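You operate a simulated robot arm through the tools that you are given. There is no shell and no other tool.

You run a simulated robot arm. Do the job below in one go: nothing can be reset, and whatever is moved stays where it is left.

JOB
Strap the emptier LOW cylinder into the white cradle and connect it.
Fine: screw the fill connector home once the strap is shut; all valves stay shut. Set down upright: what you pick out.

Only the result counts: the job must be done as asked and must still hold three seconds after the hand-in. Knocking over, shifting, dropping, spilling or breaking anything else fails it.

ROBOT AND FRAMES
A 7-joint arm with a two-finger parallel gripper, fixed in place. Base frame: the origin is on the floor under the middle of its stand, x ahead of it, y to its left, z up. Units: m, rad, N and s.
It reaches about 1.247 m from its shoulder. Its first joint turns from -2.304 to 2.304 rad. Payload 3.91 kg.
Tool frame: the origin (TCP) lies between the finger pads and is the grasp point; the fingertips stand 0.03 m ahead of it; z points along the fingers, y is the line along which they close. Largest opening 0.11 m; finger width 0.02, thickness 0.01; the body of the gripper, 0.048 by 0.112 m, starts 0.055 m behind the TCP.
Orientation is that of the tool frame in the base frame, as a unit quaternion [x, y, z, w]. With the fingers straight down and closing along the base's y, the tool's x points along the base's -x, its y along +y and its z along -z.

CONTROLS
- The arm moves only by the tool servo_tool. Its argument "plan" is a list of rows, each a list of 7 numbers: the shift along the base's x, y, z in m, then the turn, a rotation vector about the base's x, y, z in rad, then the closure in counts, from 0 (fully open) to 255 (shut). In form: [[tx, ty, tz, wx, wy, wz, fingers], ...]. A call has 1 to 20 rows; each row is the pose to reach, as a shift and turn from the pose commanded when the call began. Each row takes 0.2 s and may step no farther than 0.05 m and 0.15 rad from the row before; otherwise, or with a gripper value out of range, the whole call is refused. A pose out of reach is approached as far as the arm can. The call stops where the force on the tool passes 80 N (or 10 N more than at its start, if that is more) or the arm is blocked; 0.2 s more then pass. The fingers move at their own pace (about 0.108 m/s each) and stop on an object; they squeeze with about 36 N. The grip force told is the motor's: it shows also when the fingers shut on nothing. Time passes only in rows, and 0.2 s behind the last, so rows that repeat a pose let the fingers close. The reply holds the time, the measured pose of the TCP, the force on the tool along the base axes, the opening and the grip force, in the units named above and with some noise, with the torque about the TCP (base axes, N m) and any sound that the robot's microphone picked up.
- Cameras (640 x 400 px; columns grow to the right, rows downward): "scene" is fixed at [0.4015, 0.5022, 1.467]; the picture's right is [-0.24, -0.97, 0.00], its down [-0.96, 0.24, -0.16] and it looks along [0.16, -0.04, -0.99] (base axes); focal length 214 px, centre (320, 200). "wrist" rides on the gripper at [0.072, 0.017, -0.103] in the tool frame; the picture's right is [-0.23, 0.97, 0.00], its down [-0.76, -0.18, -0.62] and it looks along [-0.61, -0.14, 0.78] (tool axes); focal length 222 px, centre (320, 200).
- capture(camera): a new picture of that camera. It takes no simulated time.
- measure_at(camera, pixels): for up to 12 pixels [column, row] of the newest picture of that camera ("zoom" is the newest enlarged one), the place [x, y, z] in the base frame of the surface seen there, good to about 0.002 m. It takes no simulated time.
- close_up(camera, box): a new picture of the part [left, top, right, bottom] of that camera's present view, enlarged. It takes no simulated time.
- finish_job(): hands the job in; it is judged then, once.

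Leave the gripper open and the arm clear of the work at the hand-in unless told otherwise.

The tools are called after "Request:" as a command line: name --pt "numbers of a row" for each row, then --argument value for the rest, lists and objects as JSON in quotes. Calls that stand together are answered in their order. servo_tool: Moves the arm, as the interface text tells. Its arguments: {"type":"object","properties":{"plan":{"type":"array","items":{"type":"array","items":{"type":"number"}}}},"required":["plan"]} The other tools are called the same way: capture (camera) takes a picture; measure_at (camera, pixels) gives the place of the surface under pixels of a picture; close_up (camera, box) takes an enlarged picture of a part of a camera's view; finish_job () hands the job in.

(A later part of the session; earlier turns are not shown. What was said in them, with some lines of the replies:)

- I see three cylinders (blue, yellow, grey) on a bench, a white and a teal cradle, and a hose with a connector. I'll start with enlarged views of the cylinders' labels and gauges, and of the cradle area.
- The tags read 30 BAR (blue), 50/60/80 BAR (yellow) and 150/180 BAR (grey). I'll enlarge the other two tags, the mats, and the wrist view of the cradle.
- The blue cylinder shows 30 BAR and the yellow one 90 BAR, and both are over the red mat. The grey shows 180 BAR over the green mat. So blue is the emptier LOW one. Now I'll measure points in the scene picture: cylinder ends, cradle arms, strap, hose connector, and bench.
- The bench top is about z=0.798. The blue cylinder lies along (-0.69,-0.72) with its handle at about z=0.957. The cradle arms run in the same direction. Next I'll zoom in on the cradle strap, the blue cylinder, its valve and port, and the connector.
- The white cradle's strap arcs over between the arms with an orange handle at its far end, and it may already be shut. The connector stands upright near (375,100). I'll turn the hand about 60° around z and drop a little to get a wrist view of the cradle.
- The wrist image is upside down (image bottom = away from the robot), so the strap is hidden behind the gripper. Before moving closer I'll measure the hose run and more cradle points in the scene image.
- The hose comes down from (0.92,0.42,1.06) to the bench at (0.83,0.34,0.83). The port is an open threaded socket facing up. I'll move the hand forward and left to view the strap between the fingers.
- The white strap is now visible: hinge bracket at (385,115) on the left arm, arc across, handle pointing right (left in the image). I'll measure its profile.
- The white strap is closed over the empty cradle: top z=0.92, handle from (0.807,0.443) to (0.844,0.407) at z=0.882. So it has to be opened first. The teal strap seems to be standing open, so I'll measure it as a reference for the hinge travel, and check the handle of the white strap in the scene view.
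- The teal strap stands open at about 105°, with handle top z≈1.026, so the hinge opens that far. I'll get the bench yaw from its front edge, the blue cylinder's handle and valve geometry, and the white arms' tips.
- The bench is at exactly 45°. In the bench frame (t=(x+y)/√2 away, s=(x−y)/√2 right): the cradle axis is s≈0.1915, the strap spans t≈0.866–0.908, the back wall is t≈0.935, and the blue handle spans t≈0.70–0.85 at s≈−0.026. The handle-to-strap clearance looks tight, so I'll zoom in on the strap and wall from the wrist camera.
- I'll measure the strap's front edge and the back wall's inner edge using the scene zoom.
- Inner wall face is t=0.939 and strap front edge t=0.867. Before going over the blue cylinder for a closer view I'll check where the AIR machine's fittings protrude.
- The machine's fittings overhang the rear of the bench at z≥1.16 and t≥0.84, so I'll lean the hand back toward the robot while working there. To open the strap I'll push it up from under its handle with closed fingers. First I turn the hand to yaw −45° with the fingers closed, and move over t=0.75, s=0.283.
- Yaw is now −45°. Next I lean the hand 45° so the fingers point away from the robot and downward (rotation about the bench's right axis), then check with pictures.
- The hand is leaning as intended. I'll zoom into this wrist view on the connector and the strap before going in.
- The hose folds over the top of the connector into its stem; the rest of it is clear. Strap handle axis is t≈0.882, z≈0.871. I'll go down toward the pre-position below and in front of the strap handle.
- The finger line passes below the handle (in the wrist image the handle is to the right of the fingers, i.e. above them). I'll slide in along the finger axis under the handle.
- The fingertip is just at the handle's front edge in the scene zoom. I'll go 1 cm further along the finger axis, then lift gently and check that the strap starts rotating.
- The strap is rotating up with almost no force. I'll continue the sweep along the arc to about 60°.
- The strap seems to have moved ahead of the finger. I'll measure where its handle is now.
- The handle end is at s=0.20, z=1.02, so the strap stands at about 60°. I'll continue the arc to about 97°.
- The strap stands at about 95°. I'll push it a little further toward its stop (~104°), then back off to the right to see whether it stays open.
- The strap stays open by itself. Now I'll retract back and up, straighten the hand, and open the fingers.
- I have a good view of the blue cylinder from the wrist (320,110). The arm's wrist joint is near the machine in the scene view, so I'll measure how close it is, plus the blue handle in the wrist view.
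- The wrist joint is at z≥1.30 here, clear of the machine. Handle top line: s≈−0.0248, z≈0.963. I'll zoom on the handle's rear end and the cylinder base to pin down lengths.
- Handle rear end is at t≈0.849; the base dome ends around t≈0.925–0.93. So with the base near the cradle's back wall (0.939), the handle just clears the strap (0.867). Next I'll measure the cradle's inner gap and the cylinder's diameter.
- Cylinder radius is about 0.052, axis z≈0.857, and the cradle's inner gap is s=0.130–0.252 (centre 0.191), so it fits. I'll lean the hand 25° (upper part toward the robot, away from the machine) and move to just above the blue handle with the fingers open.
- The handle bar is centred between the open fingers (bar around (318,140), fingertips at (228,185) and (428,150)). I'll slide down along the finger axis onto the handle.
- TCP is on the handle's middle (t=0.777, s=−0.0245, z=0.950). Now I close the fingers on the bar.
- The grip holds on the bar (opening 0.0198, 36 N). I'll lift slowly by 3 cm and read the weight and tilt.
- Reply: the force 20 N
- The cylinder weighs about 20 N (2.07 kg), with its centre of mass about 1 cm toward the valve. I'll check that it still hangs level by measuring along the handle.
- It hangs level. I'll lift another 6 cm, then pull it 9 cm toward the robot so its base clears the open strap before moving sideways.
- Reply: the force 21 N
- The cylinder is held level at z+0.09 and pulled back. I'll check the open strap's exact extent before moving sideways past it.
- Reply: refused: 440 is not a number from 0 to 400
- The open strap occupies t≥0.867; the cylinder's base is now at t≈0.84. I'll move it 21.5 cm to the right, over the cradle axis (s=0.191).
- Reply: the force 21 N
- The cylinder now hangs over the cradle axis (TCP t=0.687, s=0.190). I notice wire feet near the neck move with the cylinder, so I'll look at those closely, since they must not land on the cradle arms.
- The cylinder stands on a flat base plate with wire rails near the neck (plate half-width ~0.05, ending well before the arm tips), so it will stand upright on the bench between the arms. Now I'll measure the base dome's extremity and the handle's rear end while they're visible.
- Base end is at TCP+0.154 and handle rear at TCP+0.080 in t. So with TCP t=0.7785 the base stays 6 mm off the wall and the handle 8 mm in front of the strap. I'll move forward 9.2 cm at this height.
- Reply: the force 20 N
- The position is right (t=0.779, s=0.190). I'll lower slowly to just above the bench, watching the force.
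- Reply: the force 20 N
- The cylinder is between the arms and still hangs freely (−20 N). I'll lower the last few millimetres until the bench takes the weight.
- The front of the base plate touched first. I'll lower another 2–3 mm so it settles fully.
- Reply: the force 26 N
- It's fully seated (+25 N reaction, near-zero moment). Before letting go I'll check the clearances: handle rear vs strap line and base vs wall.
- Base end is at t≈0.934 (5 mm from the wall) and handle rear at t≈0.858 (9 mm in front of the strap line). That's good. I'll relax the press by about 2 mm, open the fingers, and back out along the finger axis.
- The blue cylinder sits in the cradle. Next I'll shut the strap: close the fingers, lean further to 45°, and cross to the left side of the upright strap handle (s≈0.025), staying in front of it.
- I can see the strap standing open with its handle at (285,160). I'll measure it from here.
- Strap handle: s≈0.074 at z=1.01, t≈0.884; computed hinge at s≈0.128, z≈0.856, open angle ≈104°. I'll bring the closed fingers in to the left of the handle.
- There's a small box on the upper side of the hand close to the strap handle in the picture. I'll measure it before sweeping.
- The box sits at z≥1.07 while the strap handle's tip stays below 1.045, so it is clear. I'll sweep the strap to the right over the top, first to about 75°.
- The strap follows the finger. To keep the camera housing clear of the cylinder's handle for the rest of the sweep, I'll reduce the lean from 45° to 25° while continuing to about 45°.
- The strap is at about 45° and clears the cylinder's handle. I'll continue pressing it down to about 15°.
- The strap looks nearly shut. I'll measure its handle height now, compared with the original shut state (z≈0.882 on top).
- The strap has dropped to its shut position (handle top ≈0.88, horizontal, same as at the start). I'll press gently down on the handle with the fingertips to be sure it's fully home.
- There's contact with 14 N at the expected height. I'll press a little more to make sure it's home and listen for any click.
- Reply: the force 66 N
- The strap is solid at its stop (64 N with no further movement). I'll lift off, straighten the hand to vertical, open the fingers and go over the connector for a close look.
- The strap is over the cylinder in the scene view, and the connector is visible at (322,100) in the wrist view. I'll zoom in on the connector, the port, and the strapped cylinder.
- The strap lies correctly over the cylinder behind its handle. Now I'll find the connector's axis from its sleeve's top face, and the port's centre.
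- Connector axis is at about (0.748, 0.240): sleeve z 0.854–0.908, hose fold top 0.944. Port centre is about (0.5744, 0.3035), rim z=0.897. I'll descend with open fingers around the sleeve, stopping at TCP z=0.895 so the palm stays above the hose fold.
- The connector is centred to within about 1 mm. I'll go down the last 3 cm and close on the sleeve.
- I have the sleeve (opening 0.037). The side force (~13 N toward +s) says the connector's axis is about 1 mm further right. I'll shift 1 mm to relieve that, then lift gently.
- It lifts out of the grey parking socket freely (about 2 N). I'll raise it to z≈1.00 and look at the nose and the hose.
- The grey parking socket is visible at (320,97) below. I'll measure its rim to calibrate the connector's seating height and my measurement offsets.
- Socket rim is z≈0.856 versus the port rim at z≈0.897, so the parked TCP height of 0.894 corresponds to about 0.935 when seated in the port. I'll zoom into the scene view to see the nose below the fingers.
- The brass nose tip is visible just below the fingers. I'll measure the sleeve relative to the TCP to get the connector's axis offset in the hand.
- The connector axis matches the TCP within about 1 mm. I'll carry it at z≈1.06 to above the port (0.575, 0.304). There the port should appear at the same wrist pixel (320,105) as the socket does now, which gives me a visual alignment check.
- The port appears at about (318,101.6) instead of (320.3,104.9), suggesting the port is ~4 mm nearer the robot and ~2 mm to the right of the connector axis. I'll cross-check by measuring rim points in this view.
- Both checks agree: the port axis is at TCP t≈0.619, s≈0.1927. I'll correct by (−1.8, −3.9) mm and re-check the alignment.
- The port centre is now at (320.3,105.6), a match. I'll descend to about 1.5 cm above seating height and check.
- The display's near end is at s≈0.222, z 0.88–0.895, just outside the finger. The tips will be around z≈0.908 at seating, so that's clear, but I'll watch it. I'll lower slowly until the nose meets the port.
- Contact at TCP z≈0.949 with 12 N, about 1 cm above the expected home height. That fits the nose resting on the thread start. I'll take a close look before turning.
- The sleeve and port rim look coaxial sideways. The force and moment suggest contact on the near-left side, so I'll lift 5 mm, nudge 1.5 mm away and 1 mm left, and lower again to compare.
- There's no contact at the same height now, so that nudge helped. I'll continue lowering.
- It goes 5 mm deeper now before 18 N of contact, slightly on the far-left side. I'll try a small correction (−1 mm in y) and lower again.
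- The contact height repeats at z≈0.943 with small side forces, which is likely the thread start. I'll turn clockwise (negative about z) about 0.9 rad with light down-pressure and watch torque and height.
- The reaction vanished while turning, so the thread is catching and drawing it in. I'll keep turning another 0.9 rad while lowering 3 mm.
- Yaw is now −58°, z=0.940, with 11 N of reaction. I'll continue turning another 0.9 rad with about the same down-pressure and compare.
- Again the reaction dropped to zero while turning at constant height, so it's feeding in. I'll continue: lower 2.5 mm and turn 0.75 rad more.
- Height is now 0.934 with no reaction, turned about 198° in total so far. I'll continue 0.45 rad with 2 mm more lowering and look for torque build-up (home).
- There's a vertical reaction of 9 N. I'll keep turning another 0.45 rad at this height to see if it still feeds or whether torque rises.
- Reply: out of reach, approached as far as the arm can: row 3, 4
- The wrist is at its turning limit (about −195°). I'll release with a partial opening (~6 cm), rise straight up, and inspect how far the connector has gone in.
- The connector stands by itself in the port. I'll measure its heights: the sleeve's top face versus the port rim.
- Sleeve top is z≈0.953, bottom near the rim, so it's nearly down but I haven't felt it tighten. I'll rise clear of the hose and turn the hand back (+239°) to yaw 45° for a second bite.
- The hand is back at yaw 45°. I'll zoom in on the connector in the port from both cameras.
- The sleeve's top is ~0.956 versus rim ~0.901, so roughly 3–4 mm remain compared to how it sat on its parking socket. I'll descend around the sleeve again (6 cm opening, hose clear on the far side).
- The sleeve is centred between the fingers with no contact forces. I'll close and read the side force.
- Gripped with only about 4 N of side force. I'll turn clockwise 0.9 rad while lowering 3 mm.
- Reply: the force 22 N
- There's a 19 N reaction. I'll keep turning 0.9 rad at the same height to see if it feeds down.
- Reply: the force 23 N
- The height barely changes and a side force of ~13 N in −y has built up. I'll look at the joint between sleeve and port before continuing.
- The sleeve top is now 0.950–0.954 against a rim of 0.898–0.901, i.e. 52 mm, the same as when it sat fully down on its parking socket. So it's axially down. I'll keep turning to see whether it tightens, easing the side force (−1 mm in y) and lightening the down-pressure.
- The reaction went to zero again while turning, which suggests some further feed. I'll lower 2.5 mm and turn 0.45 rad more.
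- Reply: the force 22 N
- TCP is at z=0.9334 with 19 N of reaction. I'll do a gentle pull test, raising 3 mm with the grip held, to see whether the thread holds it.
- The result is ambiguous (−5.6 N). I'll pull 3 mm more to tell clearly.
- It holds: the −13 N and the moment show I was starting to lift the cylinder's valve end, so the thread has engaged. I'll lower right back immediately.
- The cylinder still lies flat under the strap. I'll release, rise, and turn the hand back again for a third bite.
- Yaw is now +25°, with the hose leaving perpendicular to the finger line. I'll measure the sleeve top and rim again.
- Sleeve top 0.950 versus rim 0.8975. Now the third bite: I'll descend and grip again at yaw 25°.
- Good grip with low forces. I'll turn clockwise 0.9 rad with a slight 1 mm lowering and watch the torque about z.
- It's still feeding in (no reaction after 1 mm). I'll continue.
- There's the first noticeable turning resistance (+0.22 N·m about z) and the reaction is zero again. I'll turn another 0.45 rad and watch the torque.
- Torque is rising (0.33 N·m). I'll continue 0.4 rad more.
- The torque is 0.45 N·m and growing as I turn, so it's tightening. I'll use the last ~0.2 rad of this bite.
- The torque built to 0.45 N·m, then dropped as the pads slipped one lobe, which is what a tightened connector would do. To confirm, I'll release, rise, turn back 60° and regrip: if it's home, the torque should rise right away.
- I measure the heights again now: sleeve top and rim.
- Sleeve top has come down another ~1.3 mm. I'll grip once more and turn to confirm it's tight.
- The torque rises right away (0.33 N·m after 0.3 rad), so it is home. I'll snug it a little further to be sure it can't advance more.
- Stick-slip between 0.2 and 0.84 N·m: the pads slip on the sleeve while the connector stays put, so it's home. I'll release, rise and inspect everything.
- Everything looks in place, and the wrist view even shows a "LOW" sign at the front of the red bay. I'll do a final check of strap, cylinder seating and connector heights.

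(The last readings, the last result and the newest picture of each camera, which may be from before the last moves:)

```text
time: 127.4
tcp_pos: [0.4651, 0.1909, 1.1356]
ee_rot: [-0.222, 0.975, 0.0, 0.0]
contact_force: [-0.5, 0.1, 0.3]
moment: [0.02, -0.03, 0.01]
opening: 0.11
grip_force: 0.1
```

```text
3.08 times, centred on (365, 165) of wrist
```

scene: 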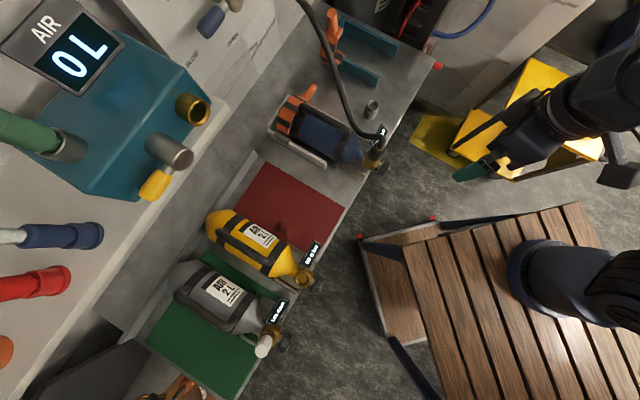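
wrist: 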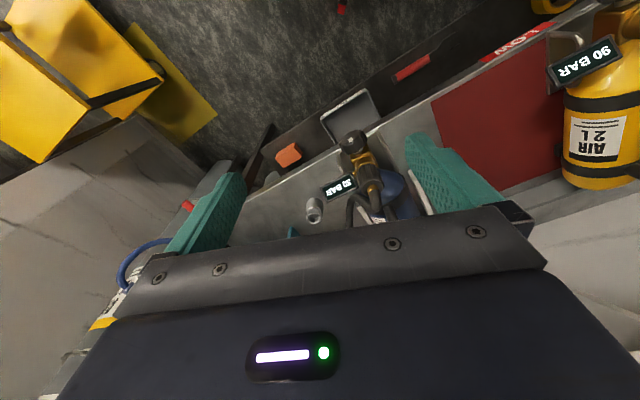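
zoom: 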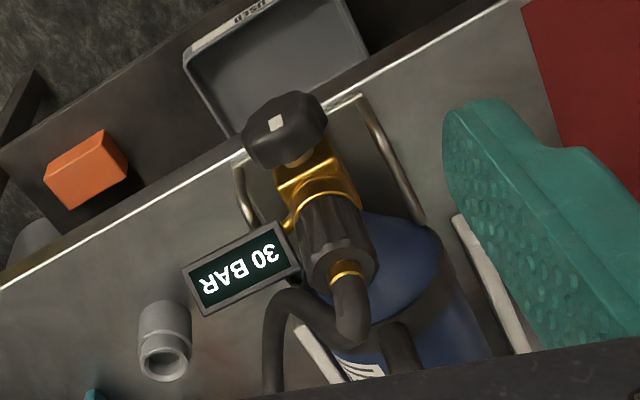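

Strap handle z≈0.880 and band top 0.918, identical to the original shut state. The connector's sleeve top is unchanged at 0.949 (home), the valve knob is untouched, and the other cylinders stand as before. I'll back the open hand off a little more, wait, and compare once more.

Request:
servo_tool --pt "-0.02 -0.02 0.02 0 0 0 0" --pt "-0.04 -0.04 0.04 0 0 0 0" --pt "-0.05 -0.05 0.05 0 0 0 0" --pt "-0.05 -0.05 0.05 0 0 0 0" --pt "-0.05 -0.05 0.05 0 0 0 0" --pt "-0.05 -0.05 0.05 0 0 0 0" --pt "-0.05 -0.05 0.05 0 0 0 0" --pt "-0.05 -0.05 0.05 0 0 0 0" --pt "-0.05 -0.05 0.05 0 0 0 0" --pt "-0.05 -0.05 0.05 0 0 0 0"

Request:
capture --camera "scene"

Request:
close_up --camera "scene" --box '[255, 75, 405, 185]'

```text
time: 129.6
tcp_pos: [0.4139, 0.1417, 1.1847]
ee_rot: [-0.221, 0.975, 0.0, 0.0]
contact_force: [0.8, 0.1, -0.6]
moment: [0.01, 0.04, -0.02]
opening: 0.1098
grip_force: 0.1
```

```text
taken
```

scene: 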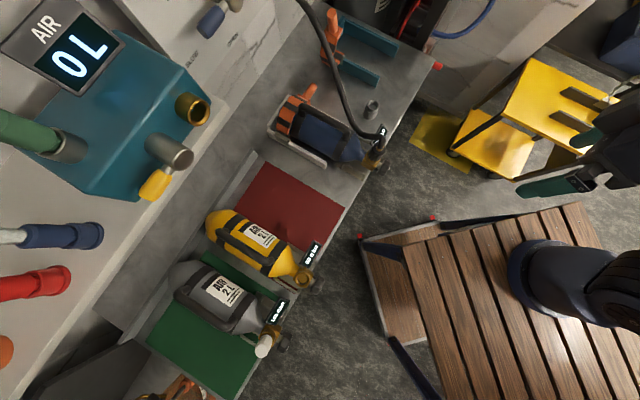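

```text
3.64 times, centred on (330, 130) of scene
```

zoom: 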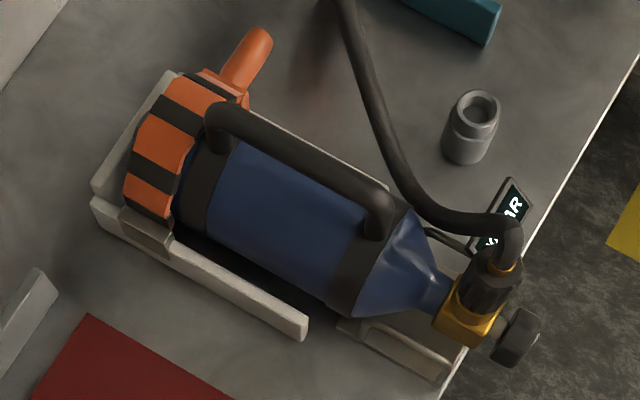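

Nothing has moved. The blue 30 BAR cylinder lies upright in the white cradle with the strap shut over it. The fill connector is tight in its port, the valves are untouched, and the hand is open and clear. I'm handing the job in.

Request:
finish_job

```text
The job is handed in.
```

I strapped the blue LOW cylinder into the white cradle, screwed its fill connector tight, and handed the job in. I don't have a verdict back yet.

- **Cylinder choice:** The red LOW bay held two cylinders, blue at 30 BAR and yellow at 90 BAR, so blue was the emptier one.
- **Cradle and strap:** The cylinder lies port-up between the cradle arms. The strap handle and band sit at the same heights as when the strap was shut at the start, and pressing with 64 N moved it no further.
- **Fill connector:** It took several turns with regrips. On the last one it resisted straight away, up to 0.84 N·m, and the finger pads slipped instead of turning it further. I take that as fully home, though no click or other sound was reported.
- **Pull test:** Before the final tightening I pulled up on the connector to check the thread. At 13 N this started to lift the cylinder's valve end, so I lowered it straight away. The cylinder still sat flat under the strap afterwards.
- **Everything else:** I turned no valves, and in the last view the other cylinders are where they were. The gripper is open and the arm is clear of the work.
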